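You operate a simulated robot arm through the tools that you are given. There is no shell and no other tool. Be economical: measure what you need, move in short steps, check, and stop when the job is done.

You are at the controls of a simulated robot arm. One attempt, no reset.

JOB
Open the main lever and set 5 bar by the teal tester in the green socket; put it back.
Fine: the big gauge and the knob's marks are off, go by the tester; main lever stays open; all else stays.

Only the result counts: the job must be done as asked and must still hold three seconds after the hand-in. Knocking over, shifting, dropping, spilling or breaking anything else fails it.

ROBOT AND FRAMES
A 6-joint arm with a fingered hand on a trunk, on a base that drives. Base frame: it is fixed to the floor where the robot stands at the start and does not move with it; the origin is under the middle of the robot, x ahead of it, y to its left, z up. Units: mm, rad, N and s.
Its first joint turns from -2.897 to 2.897 rad. Places, roughly: black knob [500, 300, 900]; black paddle [400, -500, 900]; black prop [-1400, 1400, 1000]; black valve [600, -600, 900]; bleed button [-3500, -900, 700]; bleed lever [600, 0, 1000]; blue latch [-1200, 600, 1100]; blue paddle [400, 2200, 900]; blue plug [500, 2000, 1000]; clear button [500, 2900, 900]; green sign [500, 2500, 500]; green socket [400, 200, 900]; grey door [-1300, 200, 1000]; hold button [500, 2800, 900]; left pocket of the tester rack [700, 200, 900]; line valve [500, 2500, 900]. Payload 5 kg.
Tool frame: the origin (TCP) lies between the finger pads and is the grasp point; the fingertips stand 36 mm ahead of it; z points along the fingers, y is the line along which they close. The gripper opens to 120 mm. The gripper's body begins 42 mm behind the TCP. The gripper is a hand of 4 fingers: y runs from the thumb to the fingers, the wrist lies at [-19, -123, -211] in the tool frame.
Orientation is told as [roll, pitch, yaw] about the base's x, y, z axes, in that order, counted from this pose: with the fingers straight down and the wrist toward the robot, the tool's x, y and z point along [0, 1, 0], [1, 0, 0] and [0, 0, -1] of the base frame.

CONTROLS
- The arm moves only by the tool play_rows. Its argument "increments" is a list of rows, each an object of numbers (a shift or turn left out is 0): "dx", "dy", "dz": the shift along the tool's x, y, z in mm; "ax", "ay", "az": the turn, a rotation vector about the tool's x, y, z in rad. In form: [{"dx": .., "dy": .., "dz": .., "ax": .., "ay": .., "az": ..}, ...]. A call has 1 to 20 rows; each row is the pose to reach, as a shift and turn from the pose commanded when the call began, along the tool's axes at that moment. A row lasts 0.2 s, in which the tool goes at most 50 mm and 0.15 rad; a call with a longer step from one row to the next is refused whole. Where a pose cannot be reached the arm comes as near as it can. A force on the tool above 40 N (or 10 N above the force at the start of the call, whichever is more), or a blocked arm, ends the call early, and 0.2 s more pass. In this call time passes only in rows, and 0.2 s behind the last. It gives the time, the measured TCP pose, the force on the tool (base axes), the opening and the grip force at its end, in the units of the frame above (readings bear some noise), with the torque about the TCP (base axes, N m) and any sound that the robot's microphone picked up.
- Cameras (640 x 400 px; columns grow to the right, rows downward): "scene" is now at [94, 19.2, 1754.1]; the picture's right is [0.17, -0.99, 0.00], its down [-0.81, -0.14, -0.56] and it looks along [0.55, 0.10, -0.83] (base axes); focal length 292 px, centre (320, 200). "wrist" rides on the gripper at [73, -101, -142] in the tool frame; the picture's right is [-0.79, 0.29, -0.54], its down [-0.56, -0.70, 0.44] and it looks along [-0.25, 0.65, 0.71] (tool axes); focal length 280 px, centre (320, 200). There is no depth. A picture from a camera that has moved, and an enlarged one, comes with that camera's place and axes in the base frame and with its lens. The place of the scene camera against the robot may be out by one fixed shift of up to 12 mm in any direction.
- grab_frame(camera): a new picture of that camera. It takes no simulated time.
- slide_trunk(by): slides the trunk up (or, below 0, down) by that many mm; the arm and the scene camera ride with it, the base frame stays. It gives what a move gives, with no picture.
- drive_base(legs): drives the robot by 1 to 6 legs, each [ahead, turn to the left] in mm and rad, along the robot's own axes; the way and the turn of a leg run together, so that a leg with both is an arc; at most 1500 mm and 3.142 rad a leg. The arm and the cameras ride along, it lands a little off, and it stops where it bumps. It gives what a move gives.
- set_fingers(index, middle, ring, thumb_bend, thumb_turn): sets how far each is bent, from 0 (flat) to 1 (curled in); at 0.3 the hand is open as for a grip, at 0.7 the pads meet at the TCP. One left out holds its place. A second passes; each finger stops where it meets its share of the squeeze, and holds until it gets a number again. It is the only way to open and close the hand. It gives what a move gives, with no picture; readings hold the bend of each and the force on the fingers (four entries, about 0 where the hand has none), thumb and palm. thumb_turn goes from beside the hand (0) to across from the fingers (1), as for a grip.
- pan_tilt(pan, tilt): turns the head with the scene camera to pan (to the left, within 1.501 rad either way) and tilt (down, from -0.506 to 1.204), counted from straight ahead of the robot. It gives what a move gives.
- enlarge(camera, box): a new picture of the part [left, top, right, bottom] of that camera's present view, enlarged. It takes no simulated time.
- finish_job(): hands the job in; it is judged then, once.

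Work in short steps. Places have to be worked out from the pictures, the camera data and where the tool is seen: move nearer, look again, correct. Check each grasp and each placing, and mend what went wrong. You have 120 turns and 82 pictures in all, those below and enlarged ones among them. Open the gripper and draw the arm clear of the work before you hand the job in, unless the task says otherwise; then end with one line.

The tools are called after ">>>" as a command line: name --argument value ..., lists and objects as JSON in quotes. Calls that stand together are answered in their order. play_rows: Moves the arm, as the interface text tells. Its arguments: {"type":"object","properties":{"increments":{"type":"array"}},"required":["increments"]} The other tools are called the same way: slide_trunk (by) slides the trunk up or down; set_fingers (index, middle, ring, thumb_bend, thumb_turn) moves the fingers one by one; drive_base (legs) drives the base; pan_tilt (pan, tilt) turns the head that bears the scene camera; grab_frame (camera) takes a picture; enlarge (camera, box) takes an enlarged picture of a part of a camera's view; finish_job () hands the job in.

At the start:

```text
time_s: 0.0
tcp_pos: [481.3, 529.5, 1204.2]
orientation: [0.0, 0.001, -0.001]
ft_force: [0.8, -0.3, 0.5]
wrist_torque: [-0.01, -0.03, -0.01]
width: 119.4
finger_force: 0.0
shape: jaw
bend: [0.3, 0.3, 0.3, 0.3, 0.98]
finger forces: [0.1, 0.0, 0.0, 0.0, 0.0, 0.1]
trunk travel left (down, up): [-775.0, 65.0]
robot x, y, heading: [0.7, 1.7, 0.003]
head pan, tilt: [0.173, 0.974]
```

scene: 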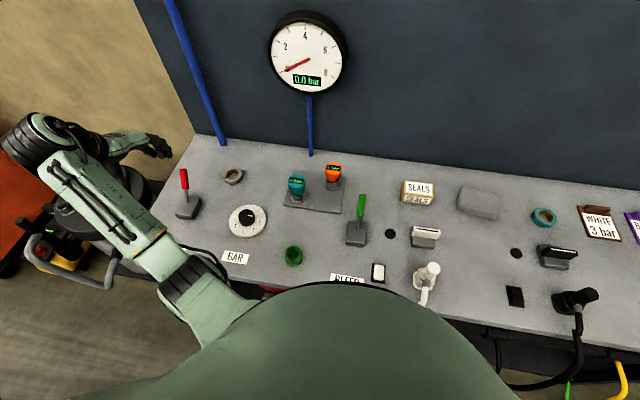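
wrist: 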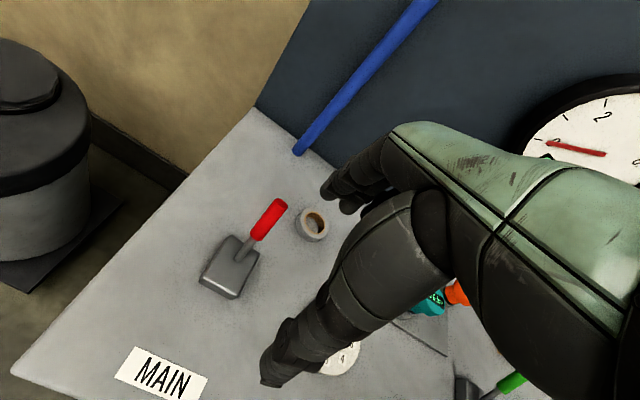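

The overview shows the red (MAIN) lever, the white dial with the black knob, the green socket and the tester rack. I enlarge these areas for detail.

>>> enlarge --camera "scene" --box '[150, 130, 390, 300]'

>>> enlarge --camera "wrist" --box '[100, 160, 400, 400]'

```text
2.35 times, centred on (270, 215) of scene
camera zoom: at [94.0, 19.2, 1754.1], right [0.17, -0.99, 0.0], down [-0.81, -0.14, -0.56], along [0.55, 0.1, -0.83], focal length 686 px, centre (438, 165)
```

zoom: 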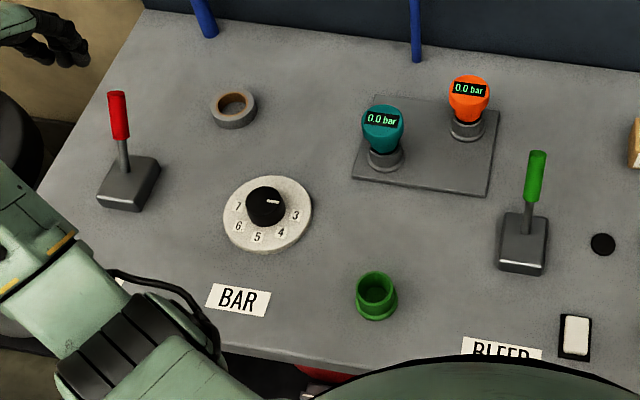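

```text
1.67 times, centred on (250, 280) of wrist
camera zoom: at [380.1, 601.1, 1347.2], right [0.29, -0.79, 0.54], down [-0.7, -0.56, -0.44], along [0.65, -0.25, -0.71], focal length 467 px, centre (437, 67)
```

zoom: 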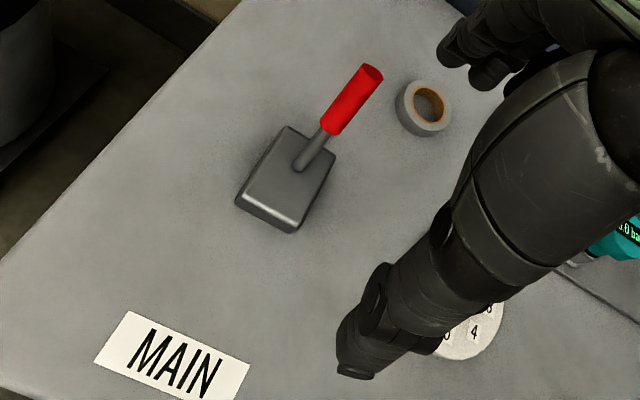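

The two views put the bench at z≈900, with the lever pivot near (531, 547, 930) and its tip near (602, 547, 1050), leaning away from me. I move over the tip at height first and check.

>>> play_rows --increments '[{"dy": 40, "dx": 6}, {"dy": 80, "dx": 12}, {"dy": 119, "dx": 17}, {"dy": 119, "dx": 17, "dz": 40}, {"dy": 119, "dx": 17, "dz": 70}]'

>>> grab_frame --camera "wrist"

>>> grab_frame --camera "scene"

```text
time_s: 1.2
tcp_pos: [601.4, 546.6, 1135.7]
orientation: [0.0, 0.0, -0.001]
ft_force: [0.7, 0.3, -0.1]
wrist_torque: [0.0, -0.01, 0.0]
width: 119.9
finger_force: 0.0
shape: jaw
bend: [0.3, 0.3, 0.3, 0.3, 0.98]
finger forces: [0.1, 0.1, 0.0, 0.1, 0.0, 0.0]
trunk travel left (down, up): [-775.0, 65.0]
robot x, y, heading: [0.7, -2.1, 0.002]
head pan, tilt: [0.173, 0.974]
```

```text
77 pictures are left
camera wrist: at [499.9, 619.3, 1277.5], right [0.29, -0.79, 0.54], down [-0.7, -0.56, -0.44], along [0.65, -0.25, -0.71], focal length 280 px, centre (320, 200)
```

wrist: 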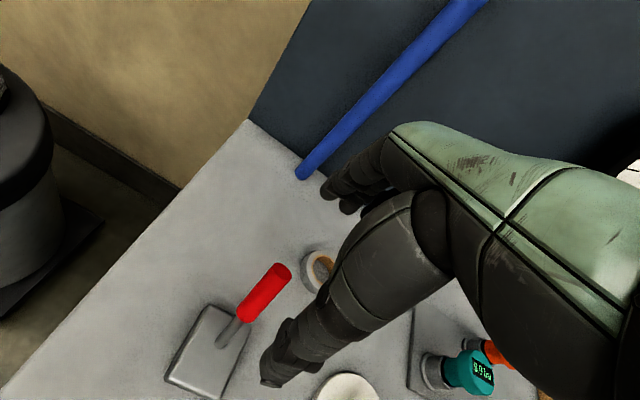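

```text
76 pictures are left
camera scene: at [94.3, 19.4, 1754.1], right [0.17, -0.99, 0.0], down [-0.81, -0.14, -0.56], along [0.55, 0.1, -0.83], focal length 292 px, centre (320, 200)
```

scene: 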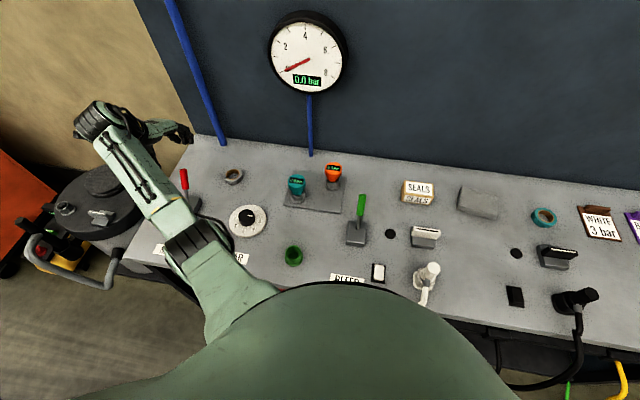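

The lever tip lies between thumb and fingers as planned. I lower the hand around it to TCP z≈1040.

>>> play_rows --increments '[{"dz": 35}, {"dz": 70}, {"dz": 95}]'

>>> grab_frame --camera "wrist"

```text
time_s: 2.0
tcp_pos: [599.7, 547.3, 1038.1]
orientation: [0.0, -0.001, -0.001]
ft_force: [0.5, -0.7, -0.4]
wrist_torque: [0.02, 0.01, -0.04]
width: 119.7
finger_force: 0.0
shape: jaw
bend: [0.3, 0.3, 0.3, 0.3, 0.98]
finger forces: [0.0, 0.0, 0.0, 0.0, 0.0, 0.0]
trunk travel left (down, up): [-775.0, 65.0]
robot x, y, heading: [-1.9, 1.1, 0.001]
head pan, tilt: [0.173, 0.974]
```

```text
75 pictures are left
camera wrist: at [498.3, 619.3, 1181.5], right [0.29, -0.79, 0.54], down [-0.7, -0.56, -0.44], along [0.65, -0.25, -0.71], focal length 280 px, centre (320, 200)
```

wrist: 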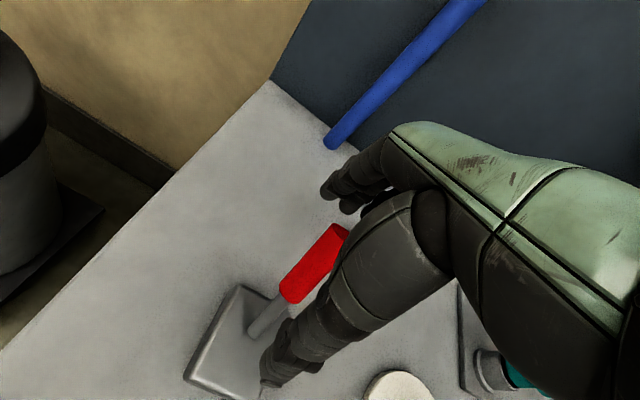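

No contact and the red handle sits between thumb and fingers. I pull toward me (−x) in small steps.

>>> play_rows --increments '[{"dy": -20}, {"dy": -40}, {"dy": -55}, {"dy": -70}, {"dy": -85}, {"dy": -100}]'

>>> grab_frame --camera "wrist"

```text
time_s: 3.4
tcp_pos: [497.4, 547.5, 1040.8]
orientation: [0.002, -0.002, 0.002]
ft_force: [0.2, 8.9, 10.5]
wrist_torque: [-0.1, -0.6, 0.42]
width: 119.9
finger_force: 0.0
shape: jaw
bend: [0.29, 0.3, 0.3, 0.3, 0.98]
finger forces: [11.4, 0.0, 0.1, 0.0, 0.0, 0.0]
trunk travel left (down, up): [-775.0, 65.0]
robot x, y, heading: [1.4, -1.1, 0.0]
head pan, tilt: [0.173, 0.974]
```

```text
74 pictures are left
camera wrist: at [396.7, 619.2, 1183.1], right [0.29, -0.79, 0.54], down [-0.7, -0.56, -0.45], along [0.66, -0.25, -0.71], focal length 280 px, centre (320, 200)
```

wrist: 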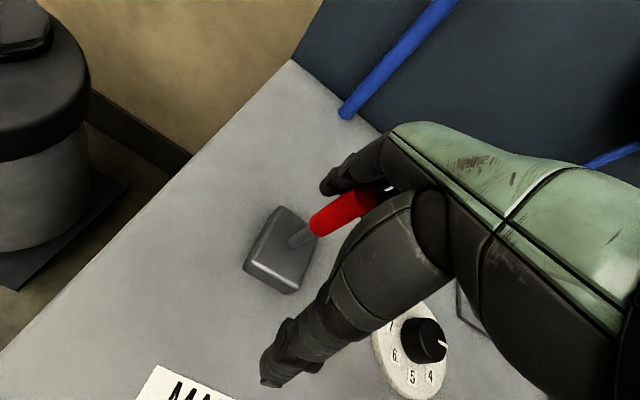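

The lever has come to upright, with the index finger carrying the load and its tip close to the palm. I raise slightly and keep pulling.

>>> play_rows --increments '[{"dz": -12}, {"dz": -12, "dy": -15}, {"dz": -12, "dy": -30}, {"dz": -8, "dy": -45}, {"dz": -4, "dy": -60}]'

>>> grab_frame --camera "wrist"

>>> grab_frame --camera "scene"

```text
time_s: 4.6
tcp_pos: [441.1, 545.5, 1044.6]
orientation: [0.0, -0.001, -0.001]
ft_force: [4.4, 0.1, 2.3]
wrist_torque: [-0.01, -0.3, 0.03]
width: 119.6
finger_force: 0.0
shape: jaw
bend: [0.29, 0.29, 0.3, 0.3, 0.98]
finger forces: [2.5, 1.8, 0.1, 0.0, 0.1, 0.0]
trunk travel left (down, up): [-775.0, 65.0]
robot x, y, heading: [1.4, -2.9, -0.002]
head pan, tilt: [0.173, 0.974]
```

```text
73 pictures are left
camera wrist: at [340.5, 617.7, 1186.9], right [0.29, -0.79, 0.54], down [-0.7, -0.56, -0.44], along [0.65, -0.25, -0.71], focal length 280 px, centre (320, 200)
```

wrist: 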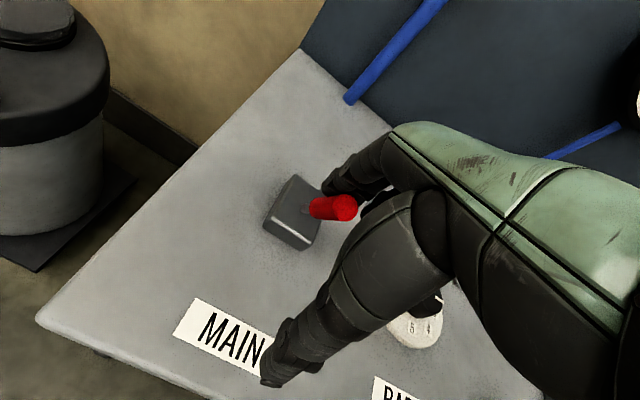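

```text
72 pictures are left
camera scene: at [94.4, 19.0, 1754.1], right [0.17, -0.99, 0.0], down [-0.82, -0.14, -0.56], along [0.55, 0.1, -0.83], focal length 292 px, centre (320, 200)
```

scene: 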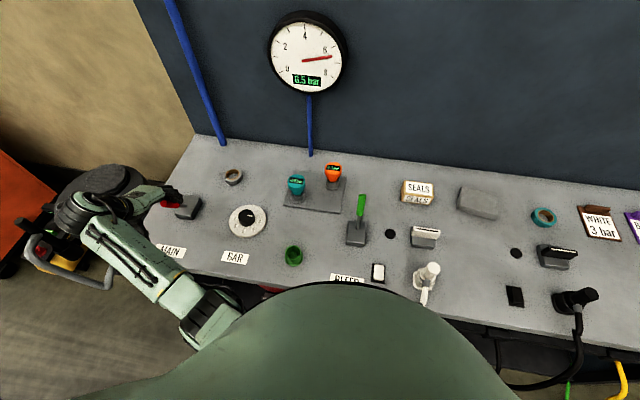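

The big gauge rose to 6.5, so the line is live. I pull a bit further to make sure the lever reaches its stop.

>>> play_rows --increments '[{"dy": -10, "dz": 4}, {"dy": -20, "dz": 8}, {"dy": -30, "dz": 10}, {"dy": -40, "dz": 12}]'

>>> grab_frame --camera "wrist"

```text
time_s: 5.6
tcp_pos: [393.5, 546.3, 1031.0]
orientation: [-0.003, 0.002, 0.006]
ft_force: [-1.9, 0.3, 0.8]
wrist_torque: [0.01, -0.05, -0.04]
width: 119.9
finger_force: 0.1
shape: jaw
bend: [0.3, 0.3, 0.3, 0.3, 0.98]
finger forces: [0.1, 1.4, 0.0, 0.0, 0.0, 0.0]
trunk travel left (down, up): [-775.0, 65.0]
robot x, y, heading: [3.5, -6.1, 0.002]
head pan, tilt: [0.173, 0.974]
```

```text
71 pictures are left
camera wrist: at [291.7, 618.7, 1174.0], right [0.29, -0.79, 0.54], down [-0.7, -0.56, -0.44], along [0.65, -0.25, -0.71], focal length 280 px, centre (320, 200)
```

wrist: 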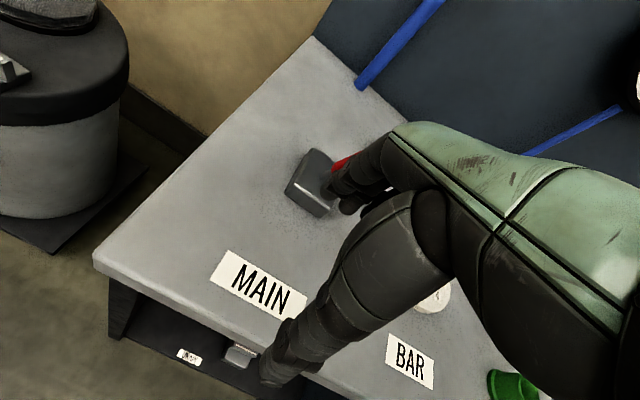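

The red handle now appears behind the fingers, so the hand may have passed it. I lift straight up and look at the lever.

>>> play_rows --increments '[{"dz": -40, "dy": -5}, {"dz": -80, "dy": -10}, {"dz": -120, "dy": -10}]'

>>> grab_frame --camera "wrist"

>>> enlarge --camera "scene" --box '[130, 150, 310, 270]'

```text
time_s: 6.4
tcp_pos: [391.2, 545.2, 1151.4]
orientation: [-0.001, 0.002, 0.002]
ft_force: [0.2, -0.1, 0.3]
wrist_torque: [-0.01, 0.01, 0.02]
width: 119.9
finger_force: 0.1
shape: jaw
bend: [0.3, 0.3, 0.3, 0.3, 0.98]
finger forces: [0.1, 0.0, 0.1, 0.1, 0.1, 0.0]
trunk travel left (down, up): [-775.0, 65.0]
robot x, y, heading: [0.8, -0.6, 0.001]
head pan, tilt: [0.173, 0.974]
```

```text
70 pictures are left
camera wrist: at [289.1, 616.8, 1294.2], right [0.29, -0.79, 0.54], down [-0.7, -0.56, -0.44], along [0.65, -0.25, -0.72], focal length 280 px, centre (320, 200)
```

wrist: 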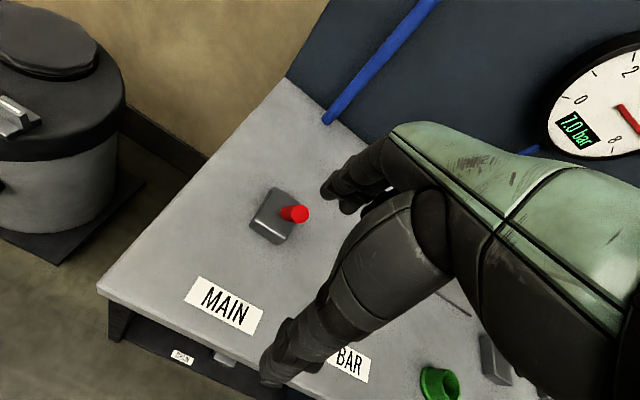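

```text
3.33 times, centred on (220, 210) of scene
camera zoom: at [95.1, 19.4, 1754.0], right [0.17, -0.99, 0.0], down [-0.82, -0.14, -0.56], along [0.55, 0.1, -0.83], focal length 972 px, centre (653, 167)
```

zoom: 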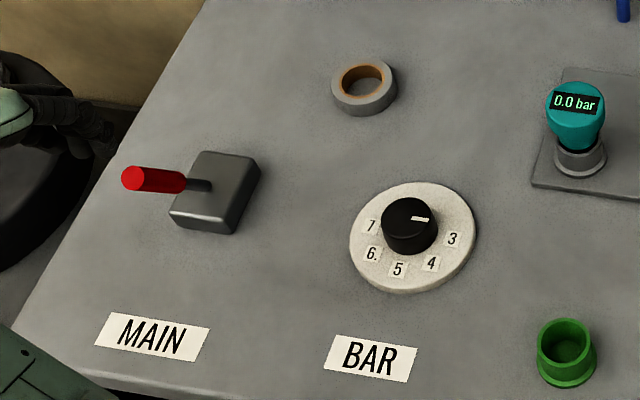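

The lever now tilts symmetrically toward me at (475, 550, 1048), so it is at its end stop, and the gauge shows 7.0. I move on above the teal tester at about (650, 200).

>>> play_rows --increments '[{"dx": -35, "dy": 25}, {"dx": -70, "dy": 50}, {"dx": -105, "dy": 75}, {"dx": -140, "dy": 100}, {"dx": -175, "dy": 125}, {"dx": -210, "dy": 150}, {"dx": -245, "dy": 175}, {"dx": -280, "dy": 200}, {"dx": -315, "dy": 225}, {"dx": -345, "dy": 250}]'

>>> grab_frame --camera "wrist"

>>> grab_frame --camera "scene"

```text
time_s: 8.6
tcp_pos: [639.5, 199.4, 1150.2]
orientation: [0.001, 0.002, 0.0]
ft_force: [0.0, -0.1, -0.2]
wrist_torque: [-0.01, 0.05, 0.0]
width: 119.8
finger_force: 0.0
shape: jaw
bend: [0.3, 0.3, 0.3, 0.3, 0.98]
finger forces: [0.1, 0.0, 0.0, 0.0, 0.1, 0.0]
trunk travel left (down, up): [-775.0, 65.0]
robot x, y, heading: [-2.9, 1.2, -0.003]
head pan, tilt: [0.173, 0.974]
```

```text
68 pictures are left
camera wrist: at [539.0, 270.9, 1293.5], right [0.29, -0.79, 0.54], down [-0.7, -0.56, -0.44], along [0.65, -0.25, -0.72], focal length 280 px, centre (320, 200)
```

wrist: 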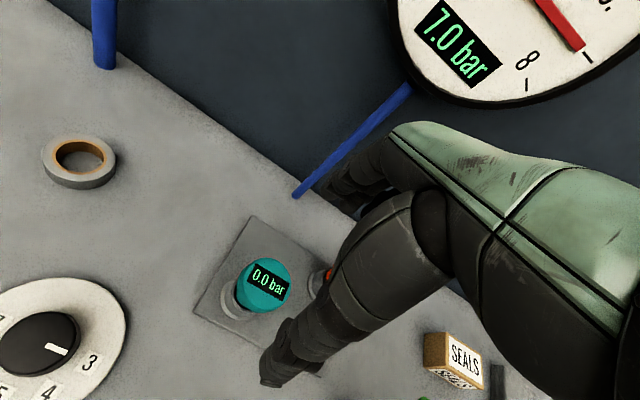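

```text
67 pictures are left
camera scene: at [95.5, 17.5, 1754.0], right [0.17, -0.99, 0.0], down [-0.82, -0.14, -0.56], along [0.55, 0.1, -0.83], focal length 292 px, centre (320, 200)
```

scene: 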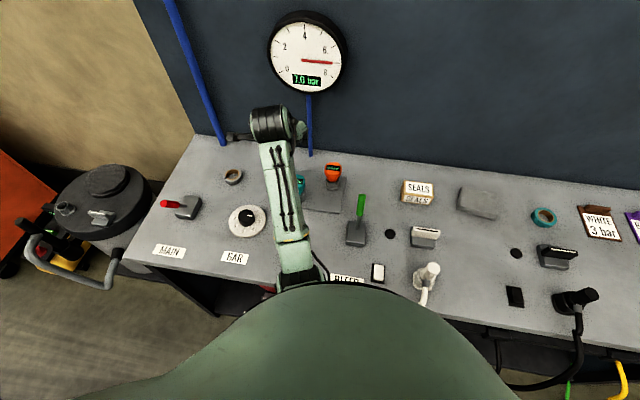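

Triangulation puts the tester axis near (647, 199) with its head around z≈1000. I enlarge the view to see its shape and the collar height.

>>> enlarge --camera "wrist" --box '[180, 200, 360, 340]'

>>> pan_tilt --pan 0.25 --tilt 0.9

```text
2.86 times, centred on (270, 270) of wrist
camera zoom: at [539.0, 270.9, 1293.5], right [0.29, -0.79, 0.54], down [-0.7, -0.56, -0.44], along [0.65, -0.25, -0.72], focal length 801 px, centre (463, 0)
```

zoom: 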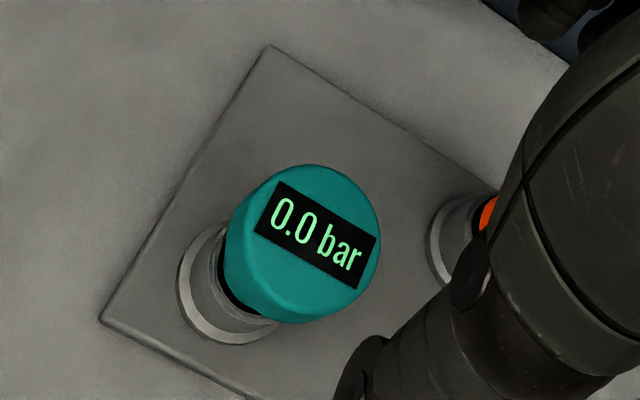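

```text
time_s: 9.2
tcp_pos: [638.6, 199.9, 1150.9]
orientation: [0.002, 0.0, 0.001]
ft_force: [0.2, -0.1, -0.3]
wrist_torque: [-0.01, 0.02, -0.02]
width: 119.7
finger_force: 0.0
shape: jaw
bend: [0.3, 0.3, 0.3, 0.3, 0.98]
finger forces: [0.1, 0.0, 0.1, 0.0, 0.1, 0.1]
trunk travel left (down, up): [-775.0, 65.0]
robot x, y, heading: [0.8, 1.2, -0.003]
head pan, tilt: [0.25, 0.901]
```

The head is about 54 mm across with its axis near (652, 196) and top near z≈1010. I centre over it and lower partway, then check.

>>> play_rows --increments '[{"dy": 13, "dx": -4, "dz": 20}, {"dy": 13, "dx": -4, "dz": 60}, {"dy": 13, "dx": -4, "dz": 95}]'

>>> grab_frame --camera "wrist"

>>> enlarge --camera "scene" --box '[200, 120, 440, 280]'

```text
time_s: 10.1
tcp_pos: [652.2, 197.7, 1056.6]
orientation: [0.0, 0.001, 0.0]
ft_force: [0.6, -0.1, -0.4]
wrist_torque: [0.05, -0.02, -0.03]
width: 119.8
finger_force: 0.2
shape: jaw
bend: [0.3, 0.3, 0.3, 0.3, 0.98]
finger forces: [0.0, 0.0, 0.0, 0.0, 0.0, 0.0]
trunk travel left (down, up): [-775.0, 65.0]
robot x, y, heading: [-1.6, -1.4, 0.002]
head pan, tilt: [0.25, 0.901]
```

```text
65 pictures are left
camera wrist: at [551.8, 268.8, 1199.2], right [0.29, -0.79, 0.54], down [-0.7, -0.56, -0.44], along [0.65, -0.25, -0.71], focal length 280 px, centre (320, 200)
```

wrist: 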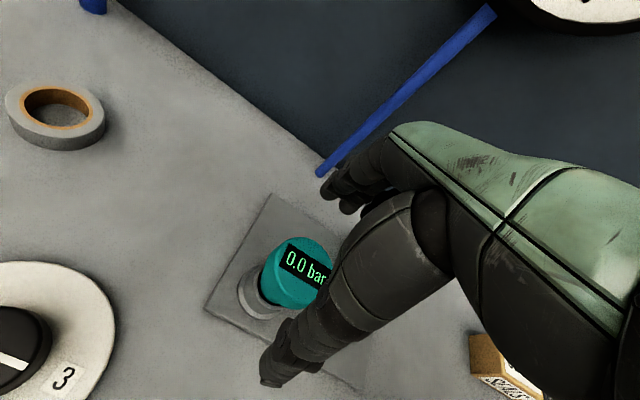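

```text
2.50 times, centred on (320, 200) of scene
camera zoom: at [97.0, 25.6, 1759.6], right [0.25, -0.97, 0.0], down [-0.76, -0.19, -0.62], along [0.6, 0.15, -0.78], focal length 729 px, centre (320, 200)
```

zoom: 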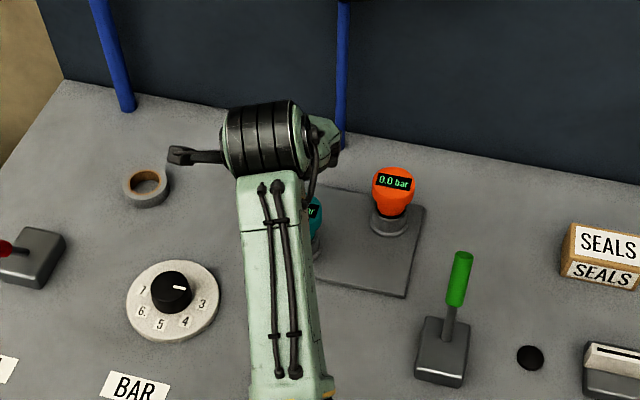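

The head projects right where (652, 196) predicts, so alignment is good. I descend to TCP z≈985.

>>> play_rows --increments '[{"dz": 30}, {"dz": 55}, {"dz": 71}]'

>>> grab_frame --camera "wrist"

```text
time_s: 10.8
tcp_pos: [652.0, 197.5, 986.9]
orientation: [0.0, 0.001, 0.0]
ft_force: [-0.2, -1.7, 0.0]
wrist_torque: [-0.03, 0.0, 0.03]
width: 119.7
finger_force: 0.0
shape: jaw
bend: [0.3, 0.3, 0.3, 0.3, 0.98]
finger forces: [0.0, 0.1, 0.1, 0.0, 0.1, 0.0]
trunk travel left (down, up): [-775.0, 65.0]
robot x, y, heading: [0.6, -1.3, -0.003]
head pan, tilt: [0.25, 0.901]
```

```text
63 pictures are left
camera wrist: at [551.3, 269.4, 1128.7], right [0.29, -0.79, 0.54], down [-0.7, -0.56, -0.44], along [0.65, -0.25, -0.71], focal length 280 px, centre (320, 200)
```

wrist: 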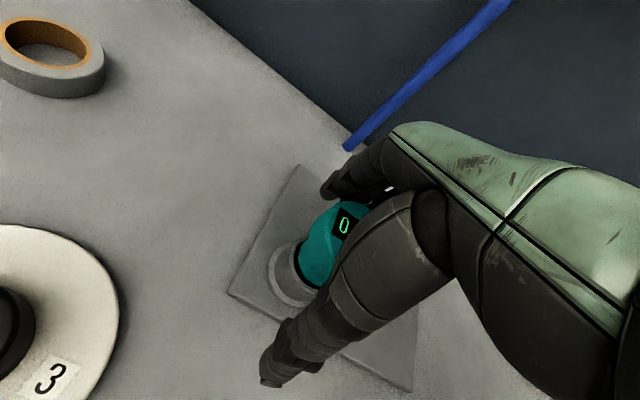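

The head is between thumb and fingers with no contact. I close on it.

>>> set_fingers --index 0.65 --middle 0.65 --ring 0.65 --thumb_bend 0.65

>>> grab_frame --camera "wrist"

```text
time_s: 11.8
tcp_pos: [654.0, 197.4, 987.6]
orientation: [-0.001, -0.002, 0.002]
ft_force: [9.4, 1.1, 4.4]
wrist_torque: [-0.04, -0.56, 0.19]
width: 36.5
finger_force: 13.2
shape: fingers
bend: [0.6, 0.58, 0.65, 0.61, 0.97]
finger forces: [5.5, 12.7, 0.0, 0.0, 8.2, 0.0]
trunk travel left (down, up): [-775.0, 65.0]
robot x, y, heading: [-4.3, -1.2, 0.003]
head pan, tilt: [0.25, 0.901]
```

```text
62 pictures are left
camera wrist: at [552.3, 269.3, 1129.4], right [0.29, -0.79, 0.54], down [-0.7, -0.56, -0.44], along [0.65, -0.25, -0.71], focal length 280 px, centre (320, 200)
```

wrist: 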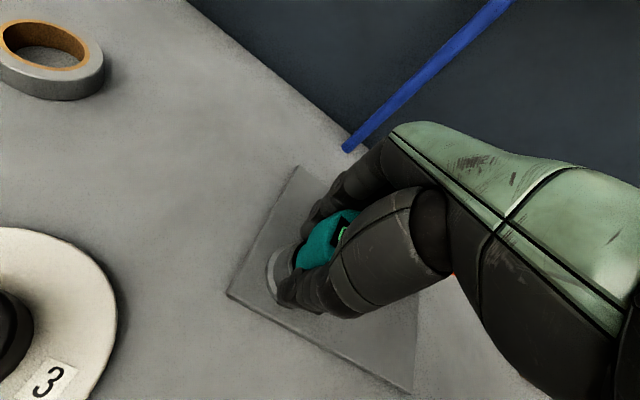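

The tester is gripped (index, middle, thumb loaded). I lift straight up slowly.

>>> play_rows --increments '[{"dz": -10}, {"dz": -20}, {"dz": -35}, {"dz": -50}, {"dz": -70}, {"dz": -90}]'

>>> grab_frame --camera "wrist"

>>> enlarge --camera "scene" --box '[200, 120, 440, 280]'

```text
time_s: 13.2
tcp_pos: [652.4, 196.3, 1076.0]
orientation: [0.0, 0.002, 0.0]
ft_force: [-0.4, 0.0, -3.4]
wrist_torque: [-0.01, 0.03, -0.02]
width: 35.2
finger_force: 10.1
shape: fingers
bend: [0.61, 0.6, 0.65, 0.61, 0.97]
finger forces: [4.0, 5.9, 0.0, 0.0, 10.2, 0.1]
trunk travel left (down, up): [-775.0, 65.0]
robot x, y, heading: [-1.5, 4.2, -0.004]
head pan, tilt: [0.25, 0.901]
```

```text
61 pictures are left
camera wrist: at [552.3, 268.8, 1218.0], right [0.29, -0.79, 0.54], down [-0.7, -0.56, -0.44], along [0.65, -0.25, -0.71], focal length 280 px, centre (320, 200)
```

wrist: 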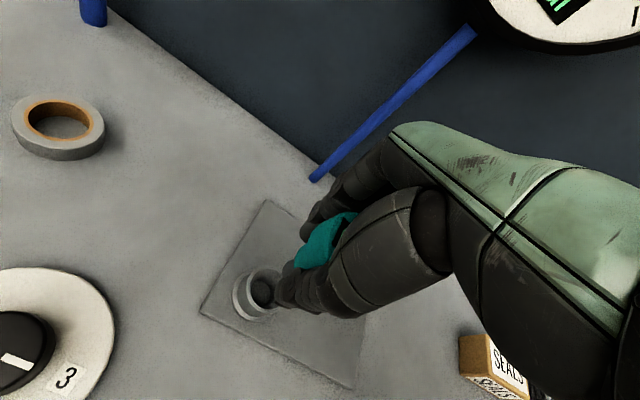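

```text
2.50 times, centred on (320, 200) of scene
camera zoom: at [97.8, 25.7, 1759.4], right [0.25, -0.97, 0.0], down [-0.76, -0.19, -0.62], along [0.6, 0.15, -0.78], focal length 729 px, centre (320, 200)
```

zoom: 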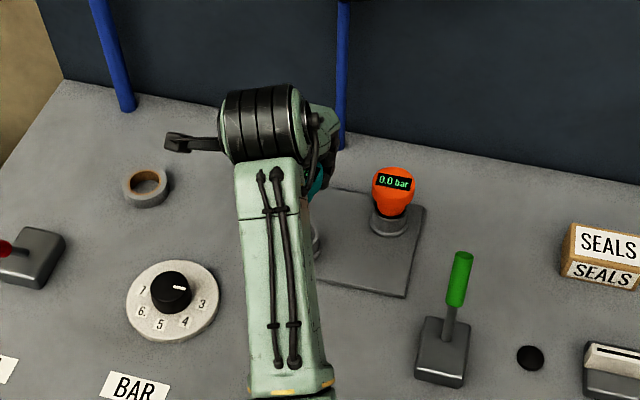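

The tester is free of its pocket (weight 3.4 N). I carry it toward the green socket at about (438, 164), staying high.

>>> play_rows --increments '[{"dy": -30, "dx": -5, "dz": -10}, {"dy": -70, "dx": -10, "dz": -20}, {"dy": -110, "dx": -16, "dz": -20}, {"dy": -150, "dx": -22, "dz": -20}, {"dy": -185, "dx": -28, "dz": -20}, {"dy": -214, "dx": -32, "dz": -20}]'

>>> grab_frame --camera "wrist"

>>> grab_frame --camera "scene"

```text
time_s: 14.7
tcp_pos: [437.9, 164.5, 1097.1]
orientation: [0.002, 0.001, -0.001]
ft_force: [-0.5, -0.2, -2.6]
wrist_torque: [0.01, -0.03, 0.01]
width: 34.9
finger_force: 9.7
shape: fingers
bend: [0.61, 0.6, 0.65, 0.61, 0.97]
finger forces: [4.0, 6.0, 0.0, 0.0, 10.1, 0.1]
trunk travel left (down, up): [-775.0, 65.0]
robot x, y, heading: [-4.3, 1.9, 0.003]
head pan, tilt: [0.25, 0.901]
```

```text
59 pictures are left
camera wrist: at [337.2, 237.0, 1238.3], right [0.29, -0.79, 0.54], down [-0.7, -0.56, -0.44], along [0.65, -0.25, -0.71], focal length 280 px, centre (320, 200)
```

wrist: 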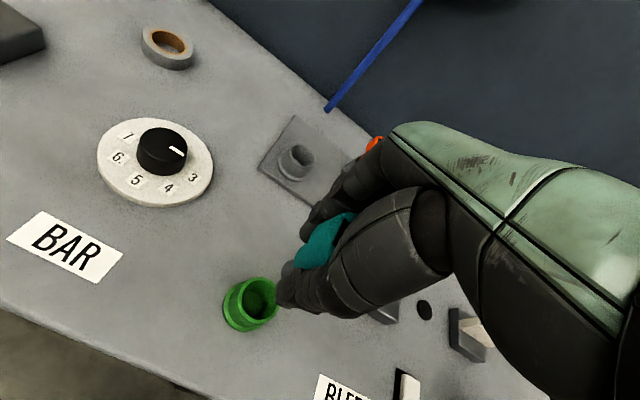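

```text
58 pictures are left
camera scene: at [95.6, 24.9, 1759.6], right [0.25, -0.97, 0.0], down [-0.76, -0.19, -0.62], along [0.6, 0.15, -0.78], focal length 292 px, centre (320, 200)
```

scene: 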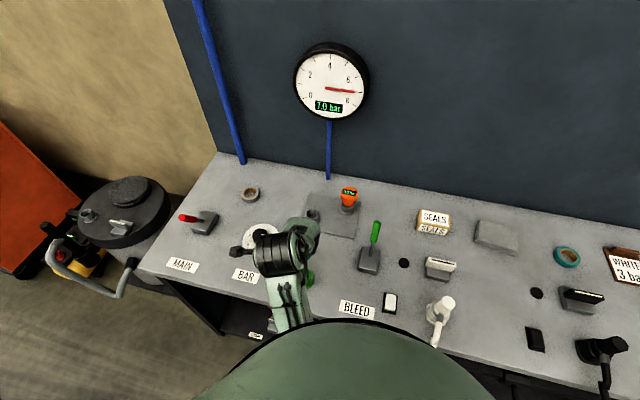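

I enlarge the wrist view to locate the socket rim and pocket precisely.

>>> enlarge --camera "wrist" --box '[200, 100, 380, 350]'

>>> enlarge --camera "wrist" --box '[210, 230, 350, 350]'

```text
1.60 times, centred on (290, 225) of wrist
camera zoom: at [337.2, 237.0, 1238.3], right [0.29, -0.79, 0.54], down [-0.7, -0.56, -0.44], along [0.65, -0.25, -0.71], focal length 449 px, centre (368, 160)
```

zoom: 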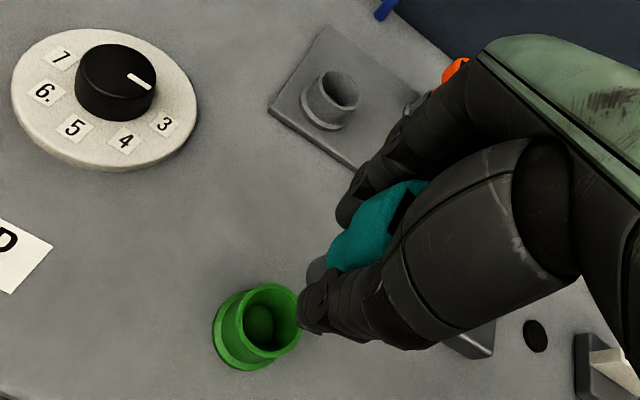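

```text
3.33 times, centred on (280, 290) of wrist
camera zoom: at [337.2, 237.0, 1238.3], right [0.29, -0.79, 0.54], down [-0.7, -0.56, -0.44], along [0.65, -0.25, -0.71], focal length 935 px, centre (453, -100)
```

zoom: 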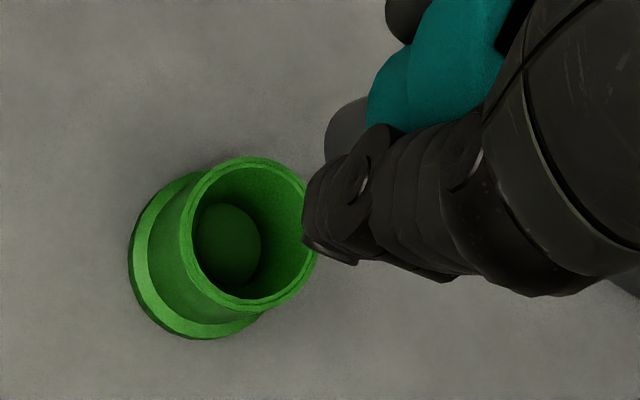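

Socket rim centre works out near (437.5, 155, 945). Using the same-view comparison with the pocket, I shift by about (−5, −5) mm and lower to just above the rim to look.

>>> play_rows --increments '[{"dy": -4.7, "dx": -4.9, "dz": 10}, {"dy": -4.7, "dx": -4.9, "dz": 35}, {"dy": -4.7, "dx": -4.9, "dz": 52}]'

>>> enlarge --camera "wrist" --box '[230, 180, 390, 320]'

>>> enlarge --camera "scene" --box '[220, 190, 400, 320]'

```text
time_s: 15.4
tcp_pos: [434.3, 160.1, 1043.4]
orientation: [0.0, 0.001, -0.001]
ft_force: [0.2, -0.9, -2.4]
wrist_torque: [0.01, 0.04, 0.01]
width: 35.0
finger_force: 9.6
shape: fingers
bend: [0.61, 0.6, 0.65, 0.61, 0.97]
finger forces: [3.8, 5.9, 0.1, 0.0, 9.5, 0.1]
trunk travel left (down, up): [-775.0, 65.0]
robot x, y, heading: [1.6, 1.1, 0.001]
head pan, tilt: [0.25, 0.901]
```

```text
2.86 times, centred on (310, 250) of wrist
camera zoom: at [334.0, 232.5, 1186.1], right [0.29, -0.79, 0.54], down [-0.7, -0.56, -0.44], along [0.65, -0.25, -0.71], focal length 801 px, centre (349, 57)
```

zoom: 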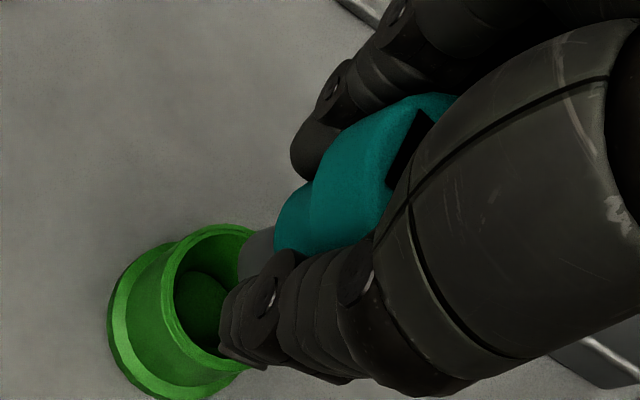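

```text
3.08 times, centred on (310, 255) of scene
camera zoom: at [97.8, 25.8, 1759.5], right [0.25, -0.97, 0.0], down [-0.76, -0.19, -0.62], along [0.6, 0.15, -0.78], focal length 897 px, centre (351, 31)
```

zoom: 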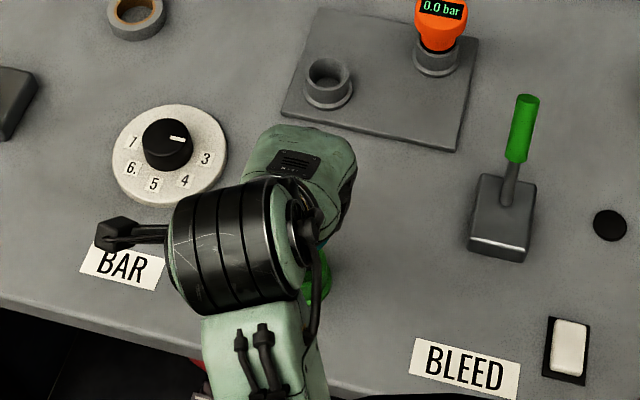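

The tester's silhouette offsets (≈15 mm pin, ≈17 mm collar) match being centred on the socket axis. I descend gently and watch the force.

>>> play_rows --increments '[{"dz": 8}, {"dz": 16}, {"dz": 22}, {"dz": 28}]'

>>> enlarge --camera "wrist" --box '[230, 180, 390, 320]'

```text
time_s: 16.4
tcp_pos: [435.6, 159.8, 1015.8]
orientation: [0.001, 0.0, 0.0]
ft_force: [0.0, -0.7, -3.0]
wrist_torque: [0.03, -0.06, -0.03]
width: 34.8
finger_force: 9.3
shape: fingers
bend: [0.61, 0.6, 0.65, 0.61, 0.97]
finger forces: [3.9, 5.7, 0.1, 0.1, 9.6, 0.0]
trunk travel left (down, up): [-775.0, 65.0]
robot x, y, heading: [0.3, -2.9, -0.001]
head pan, tilt: [0.25, 0.901]
```

```text
2.86 times, centred on (310, 250) of wrist
camera zoom: at [334.0, 232.2, 1158.1], right [0.29, -0.79, 0.54], down [-0.7, -0.56, -0.44], along [0.65, -0.25, -0.71], focal length 801 px, centre (349, 57)
```

zoom: 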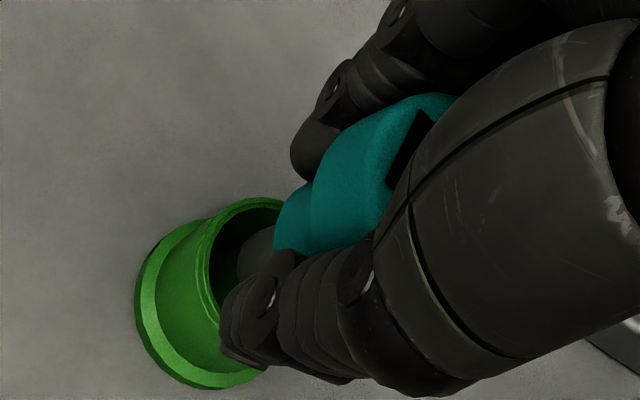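

The pin appears inside the rim with no contact force. Continuing down.

>>> play_rows --increments '[{"dz": 6}, {"dz": 12}, {"dz": 17}, {"dz": 22}, {"dz": 26}, {"dz": 30}]'

>>> enlarge --camera "wrist" --box '[230, 180, 390, 320]'

```text
time_s: 17.9
tcp_pos: [433.5, 159.8, 984.9]
orientation: [0.002, -0.003, 0.0]
ft_force: [5.2, -1.0, 1.6]
wrist_torque: [-0.03, -0.22, 0.0]
width: 34.8
finger_force: 10.2
shape: fingers
bend: [0.61, 0.6, 0.65, 0.61, 0.97]
finger forces: [5.1, 7.8, 0.0, 0.0, 8.4, 0.0]
trunk travel left (down, up): [-775.0, 65.0]
robot x, y, heading: [-3.2, 0.4, 0.0]
head pan, tilt: [0.25, 0.901]
```

```text
2.86 times, centred on (310, 250) of wrist
camera zoom: at [333.3, 232.3, 1128.0], right [0.29, -0.79, 0.54], down [-0.7, -0.56, -0.44], along [0.65, -0.25, -0.71], focal length 801 px, centre (349, 57)
```

zoom: 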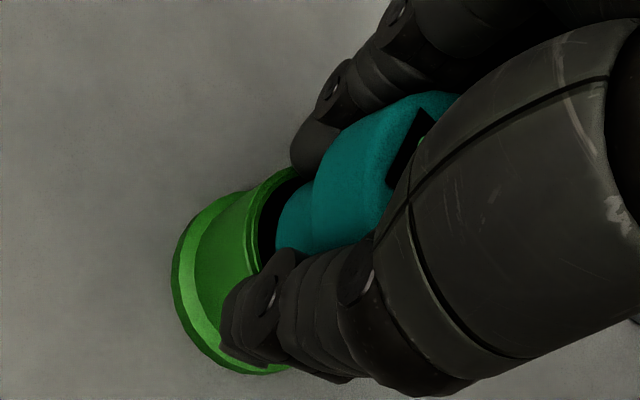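

Almost seated, with a small sideways touch (+x force). I ease 2 mm in +x and continue down until it bottoms.

>>> play_rows --increments '[{"dy": 2}, {"dy": 2, "dz": 4}, {"dy": 2, "dz": 8}, {"dy": 2, "dz": 11}]'

>>> enlarge --camera "wrist" --box '[230, 180, 390, 320]'

```text
time_s: 18.9
tcp_pos: [438.7, 159.9, 982.7]
orientation: [0.009, -0.017, -0.001]
ft_force: [-4.2, -2.8, 19.3]
wrist_torque: [-0.36, -0.1, -0.15]
width: 34.3
finger_force: 22.2
shape: fingers
bend: [0.63, 0.6, 0.65, 0.61, 0.96]
finger forces: [3.1, 25.7, 0.0, 0.1, 14.7, 0.0]
trunk travel left (down, up): [-775.0, 65.0]
robot x, y, heading: [1.3, 1.8, -0.001]
head pan, tilt: [0.25, 0.901]
stopped in row 4: the force on the tool passed its limit (the readings are from after the stop); the commanded pose is now the measured one
```

```text
2.86 times, centred on (310, 250) of wrist
camera zoom: at [335.4, 231.6, 1123.5], right [0.28, -0.79, 0.54], down [-0.69, -0.56, -0.46], along [0.67, -0.25, -0.7], focal length 801 px, centre (349, 57)
```

zoom: 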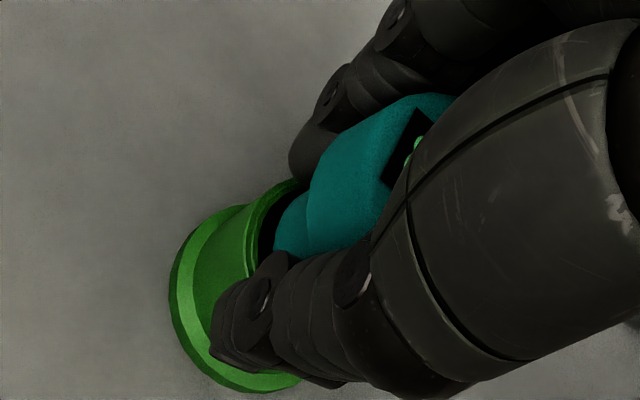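

It bottomed out at TCP z≈983, matching the pocket's seating depth. I release the tester.

>>> set_fingers --index 0.3 --middle 0.3 --ring 0.3 --thumb_bend 0.3

>>> grab_frame --camera "wrist"

```text
time_s: 19.9
tcp_pos: [439.3, 160.2, 981.1]
orientation: [0.004, -0.012, 0.002]
ft_force: [-0.1, 0.0, 0.8]
wrist_torque: [-0.01, -0.01, 0.0]
width: 123.1
finger_force: 0.1
shape: fingers
bend: [0.3, 0.3, 0.3, 0.3, 0.97]
finger forces: [0.0, 0.1, 0.0, 0.0, 0.0, 0.1]
trunk travel left (down, up): [-775.0, 65.0]
robot x, y, heading: [-0.3, -1.8, 0.002]
head pan, tilt: [0.25, 0.901]
```

```text
50 pictures are left
camera wrist: at [336.4, 232.1, 1121.5], right [0.28, -0.79, 0.54], down [-0.69, -0.56, -0.45], along [0.66, -0.25, -0.71], focal length 280 px, centre (320, 200)
```

wrist: 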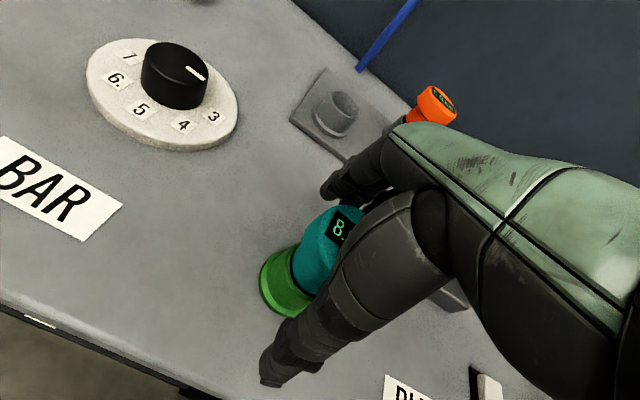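

The tester reads 8.x in the socket and stands upright. I lift clear and move above the knob at about (532, 337).

>>> play_rows --increments '[{"dz": -30}, {"dz": -75}, {"dz": -120}, {"dz": -140, "dx": 30, "dy": 15}, {"dz": -140, "dx": 70, "dy": 35}, {"dz": -140, "dx": 110, "dy": 55}, {"dz": -140, "dx": 145, "dy": 75}, {"dz": -140, "dx": 177, "dy": 93, "ax": 0.0}]'

>>> grab_frame --camera "wrist"

>>> grab_frame --camera "scene"

```text
time_s: 21.7
tcp_pos: [531.2, 337.0, 1122.1]
orientation: [0.004, -0.013, 0.001]
ft_force: [-0.5, -0.5, 0.5]
wrist_torque: [-0.05, 0.0, 0.04]
width: 123.1
finger_force: 0.1
shape: fingers
bend: [0.3, 0.3, 0.3, 0.3, 0.97]
finger forces: [0.0, 0.0, 0.1, 0.0, 0.1, 0.1]
trunk travel left (down, up): [-775.0, 65.0]
robot x, y, heading: [1.0, -0.5, 0.001]
head pan, tilt: [0.25, 0.901]
```

```text
49 pictures are left
camera wrist: at [429.3, 408.4, 1263.6], right [0.28, -0.79, 0.54], down [-0.69, -0.56, -0.45], along [0.66, -0.25, -0.71], focal length 280 px, centre (320, 200)
```

wrist: 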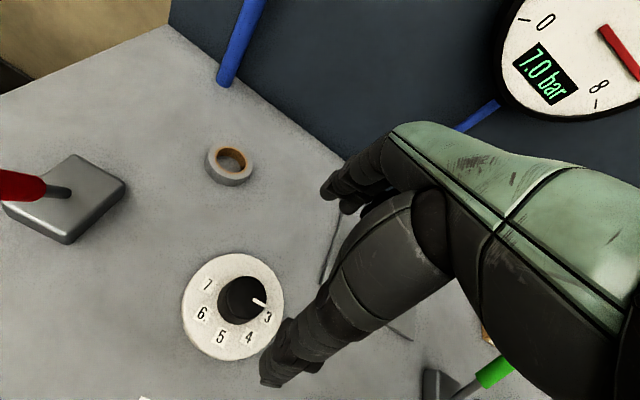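

```text
48 pictures are left
camera scene: at [97.8, 27.2, 1759.4], right [0.25, -0.97, 0.0], down [-0.76, -0.19, -0.62], along [0.6, 0.15, -0.78], focal length 292 px, centre (320, 200)
```

scene: 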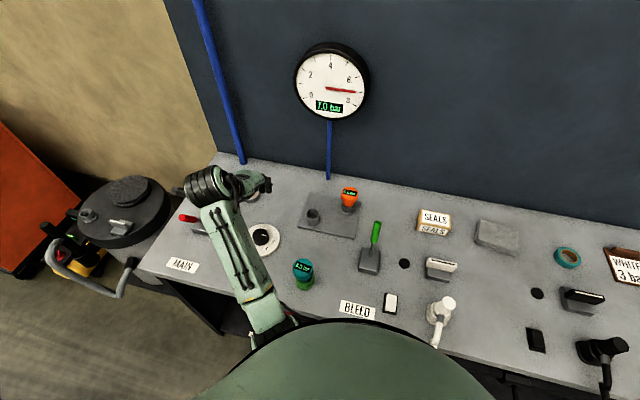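

The knob sits near (538, 336) with its top at z≈940. I centre and lower to TCP z≈965 first.

>>> play_rows --increments '[{"dy": 6, "dx": -1, "dz": 40}, {"dy": 6, "dx": -1, "dz": 85}, {"dy": 5, "dx": -1, "dz": 125}, {"dy": 5, "dx": -1, "dz": 157}]'

>>> grab_frame --camera "wrist"

```text
time_s: 22.7
tcp_pos: [539.3, 335.7, 963.2]
orientation: [0.004, -0.012, 0.001]
ft_force: [0.0, -0.2, 0.2]
wrist_torque: [0.0, 0.03, 0.01]
width: 123.4
finger_force: 0.1
shape: fingers
bend: [0.3, 0.3, 0.3, 0.3, 0.97]
finger forces: [0.1, 0.0, 0.0, 0.0, 0.1, 0.1]
trunk travel left (down, up): [-775.0, 65.0]
robot x, y, heading: [-0.8, -4.8, -0.005]
head pan, tilt: [0.25, 0.901]
```

```text
47 pictures are left
camera wrist: at [435.9, 407.9, 1105.2], right [0.28, -0.79, 0.54], down [-0.7, -0.56, -0.45], along [0.66, -0.25, -0.71], focal length 280 px, centre (320, 200)
```

wrist: 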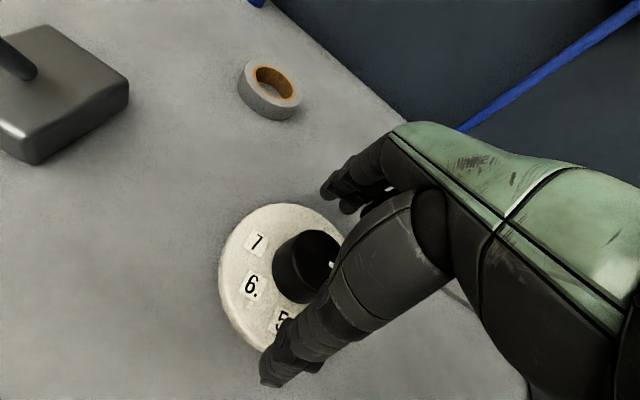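

The knob is centred as predicted. I lower 12 mm more and close gently on it.

>>> play_rows --increments '[{"dz": 6}, {"dz": 12}]'

>>> set_fingers --index 0.62 --middle 0.62 --ring 0.62 --thumb_bend 0.62

>>> grab_frame --camera "wrist"

>>> enlarge --camera "scene" --box '[210, 180, 390, 310]'

```text
time_s: 23.3
tcp_pos: [537.8, 336.7, 952.2]
orientation: [0.005, -0.012, -0.001]
ft_force: [0.3, -0.9, -0.1]
wrist_torque: [0.01, 0.01, 0.0]
width: 123.4
finger_force: 0.3
shape: fingers
bend: [0.3, 0.3, 0.3, 0.3, 0.97]
finger forces: [0.0, 0.0, 0.1, 0.0, 0.0, 0.0]
trunk travel left (down, up): [-775.0, 65.0]
robot x, y, heading: [-1.5, -0.3, 0.0]
head pan, tilt: [0.25, 0.901]
```

```text
time_s: 24.3
tcp_pos: [538.9, 336.1, 954.0]
orientation: [0.006, -0.015, -0.001]
ft_force: [10.9, 0.4, 8.6]
wrist_torque: [-0.09, -0.66, 0.1]
width: 46.0
finger_force: 12.7
shape: fingers
bend: [0.56, 0.56, 0.62, 0.58, 0.97]
finger forces: [6.3, 15.0, 0.0, 0.0, 4.5, 0.1]
trunk travel left (down, up): [-775.0, 65.0]
robot x, y, heading: [1.5, 3.4, 0.004]
head pan, tilt: [0.25, 0.901]
```

```text
46 pictures are left
camera wrist: at [436.3, 407.8, 1095.4], right [0.28, -0.79, 0.54], down [-0.69, -0.56, -0.46], along [0.66, -0.25, -0.71], focal length 280 px, centre (320, 200)
```

wrist: 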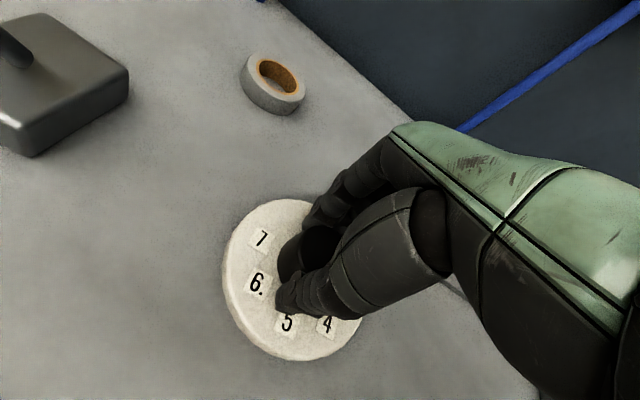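

```text
3.08 times, centred on (300, 245) of scene
camera zoom: at [98.2, 25.0, 1759.5], right [0.25, -0.97, 0.0], down [-0.76, -0.19, -0.62], along [0.6, 0.15, -0.78], focal length 897 px, centre (382, 62)
```

zoom: 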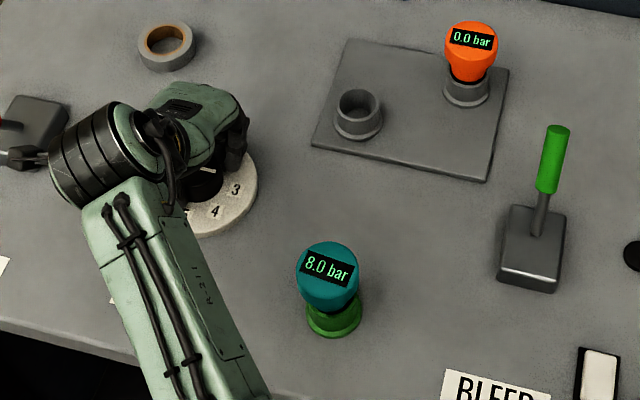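

The tester reads 8.0. I try a small counter-clockwise turn (−az 0.3) to learn the response.

>>> play_rows --increments '[{"az": -0.1}, {"az": -0.2}, {"az": -0.3}]'

>>> enlarge --camera "scene" --box '[210, 180, 390, 310]'

```text
time_s: 25.1
tcp_pos: [538.4, 336.4, 953.5]
orientation: [0.002, -0.014, 0.302]
ft_force: [9.8, -2.1, 8.1]
wrist_torque: [-0.1, -0.5, -0.03]
width: 46.0
finger_force: 13.1
shape: fingers
bend: [0.55, 0.56, 0.62, 0.58, 0.97]
finger forces: [5.0, 15.8, 0.0, 0.1, 5.2, 0.1]
trunk travel left (down, up): [-775.0, 65.0]
robot x, y, heading: [2.1, -0.4, -0.003]
head pan, tilt: [0.25, 0.901]
```

```text
3.08 times, centred on (300, 245) of scene
camera zoom: at [97.7, 24.0, 1759.5], right [0.25, -0.97, 0.0], down [-0.76, -0.19, -0.62], along [0.6, 0.15, -0.78], focal length 897 px, centre (382, 62)
```

zoom: 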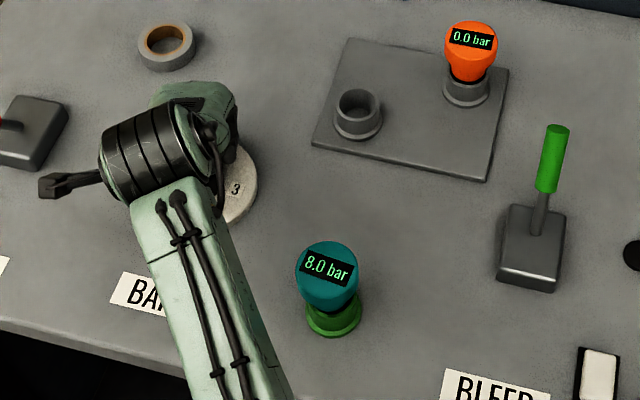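

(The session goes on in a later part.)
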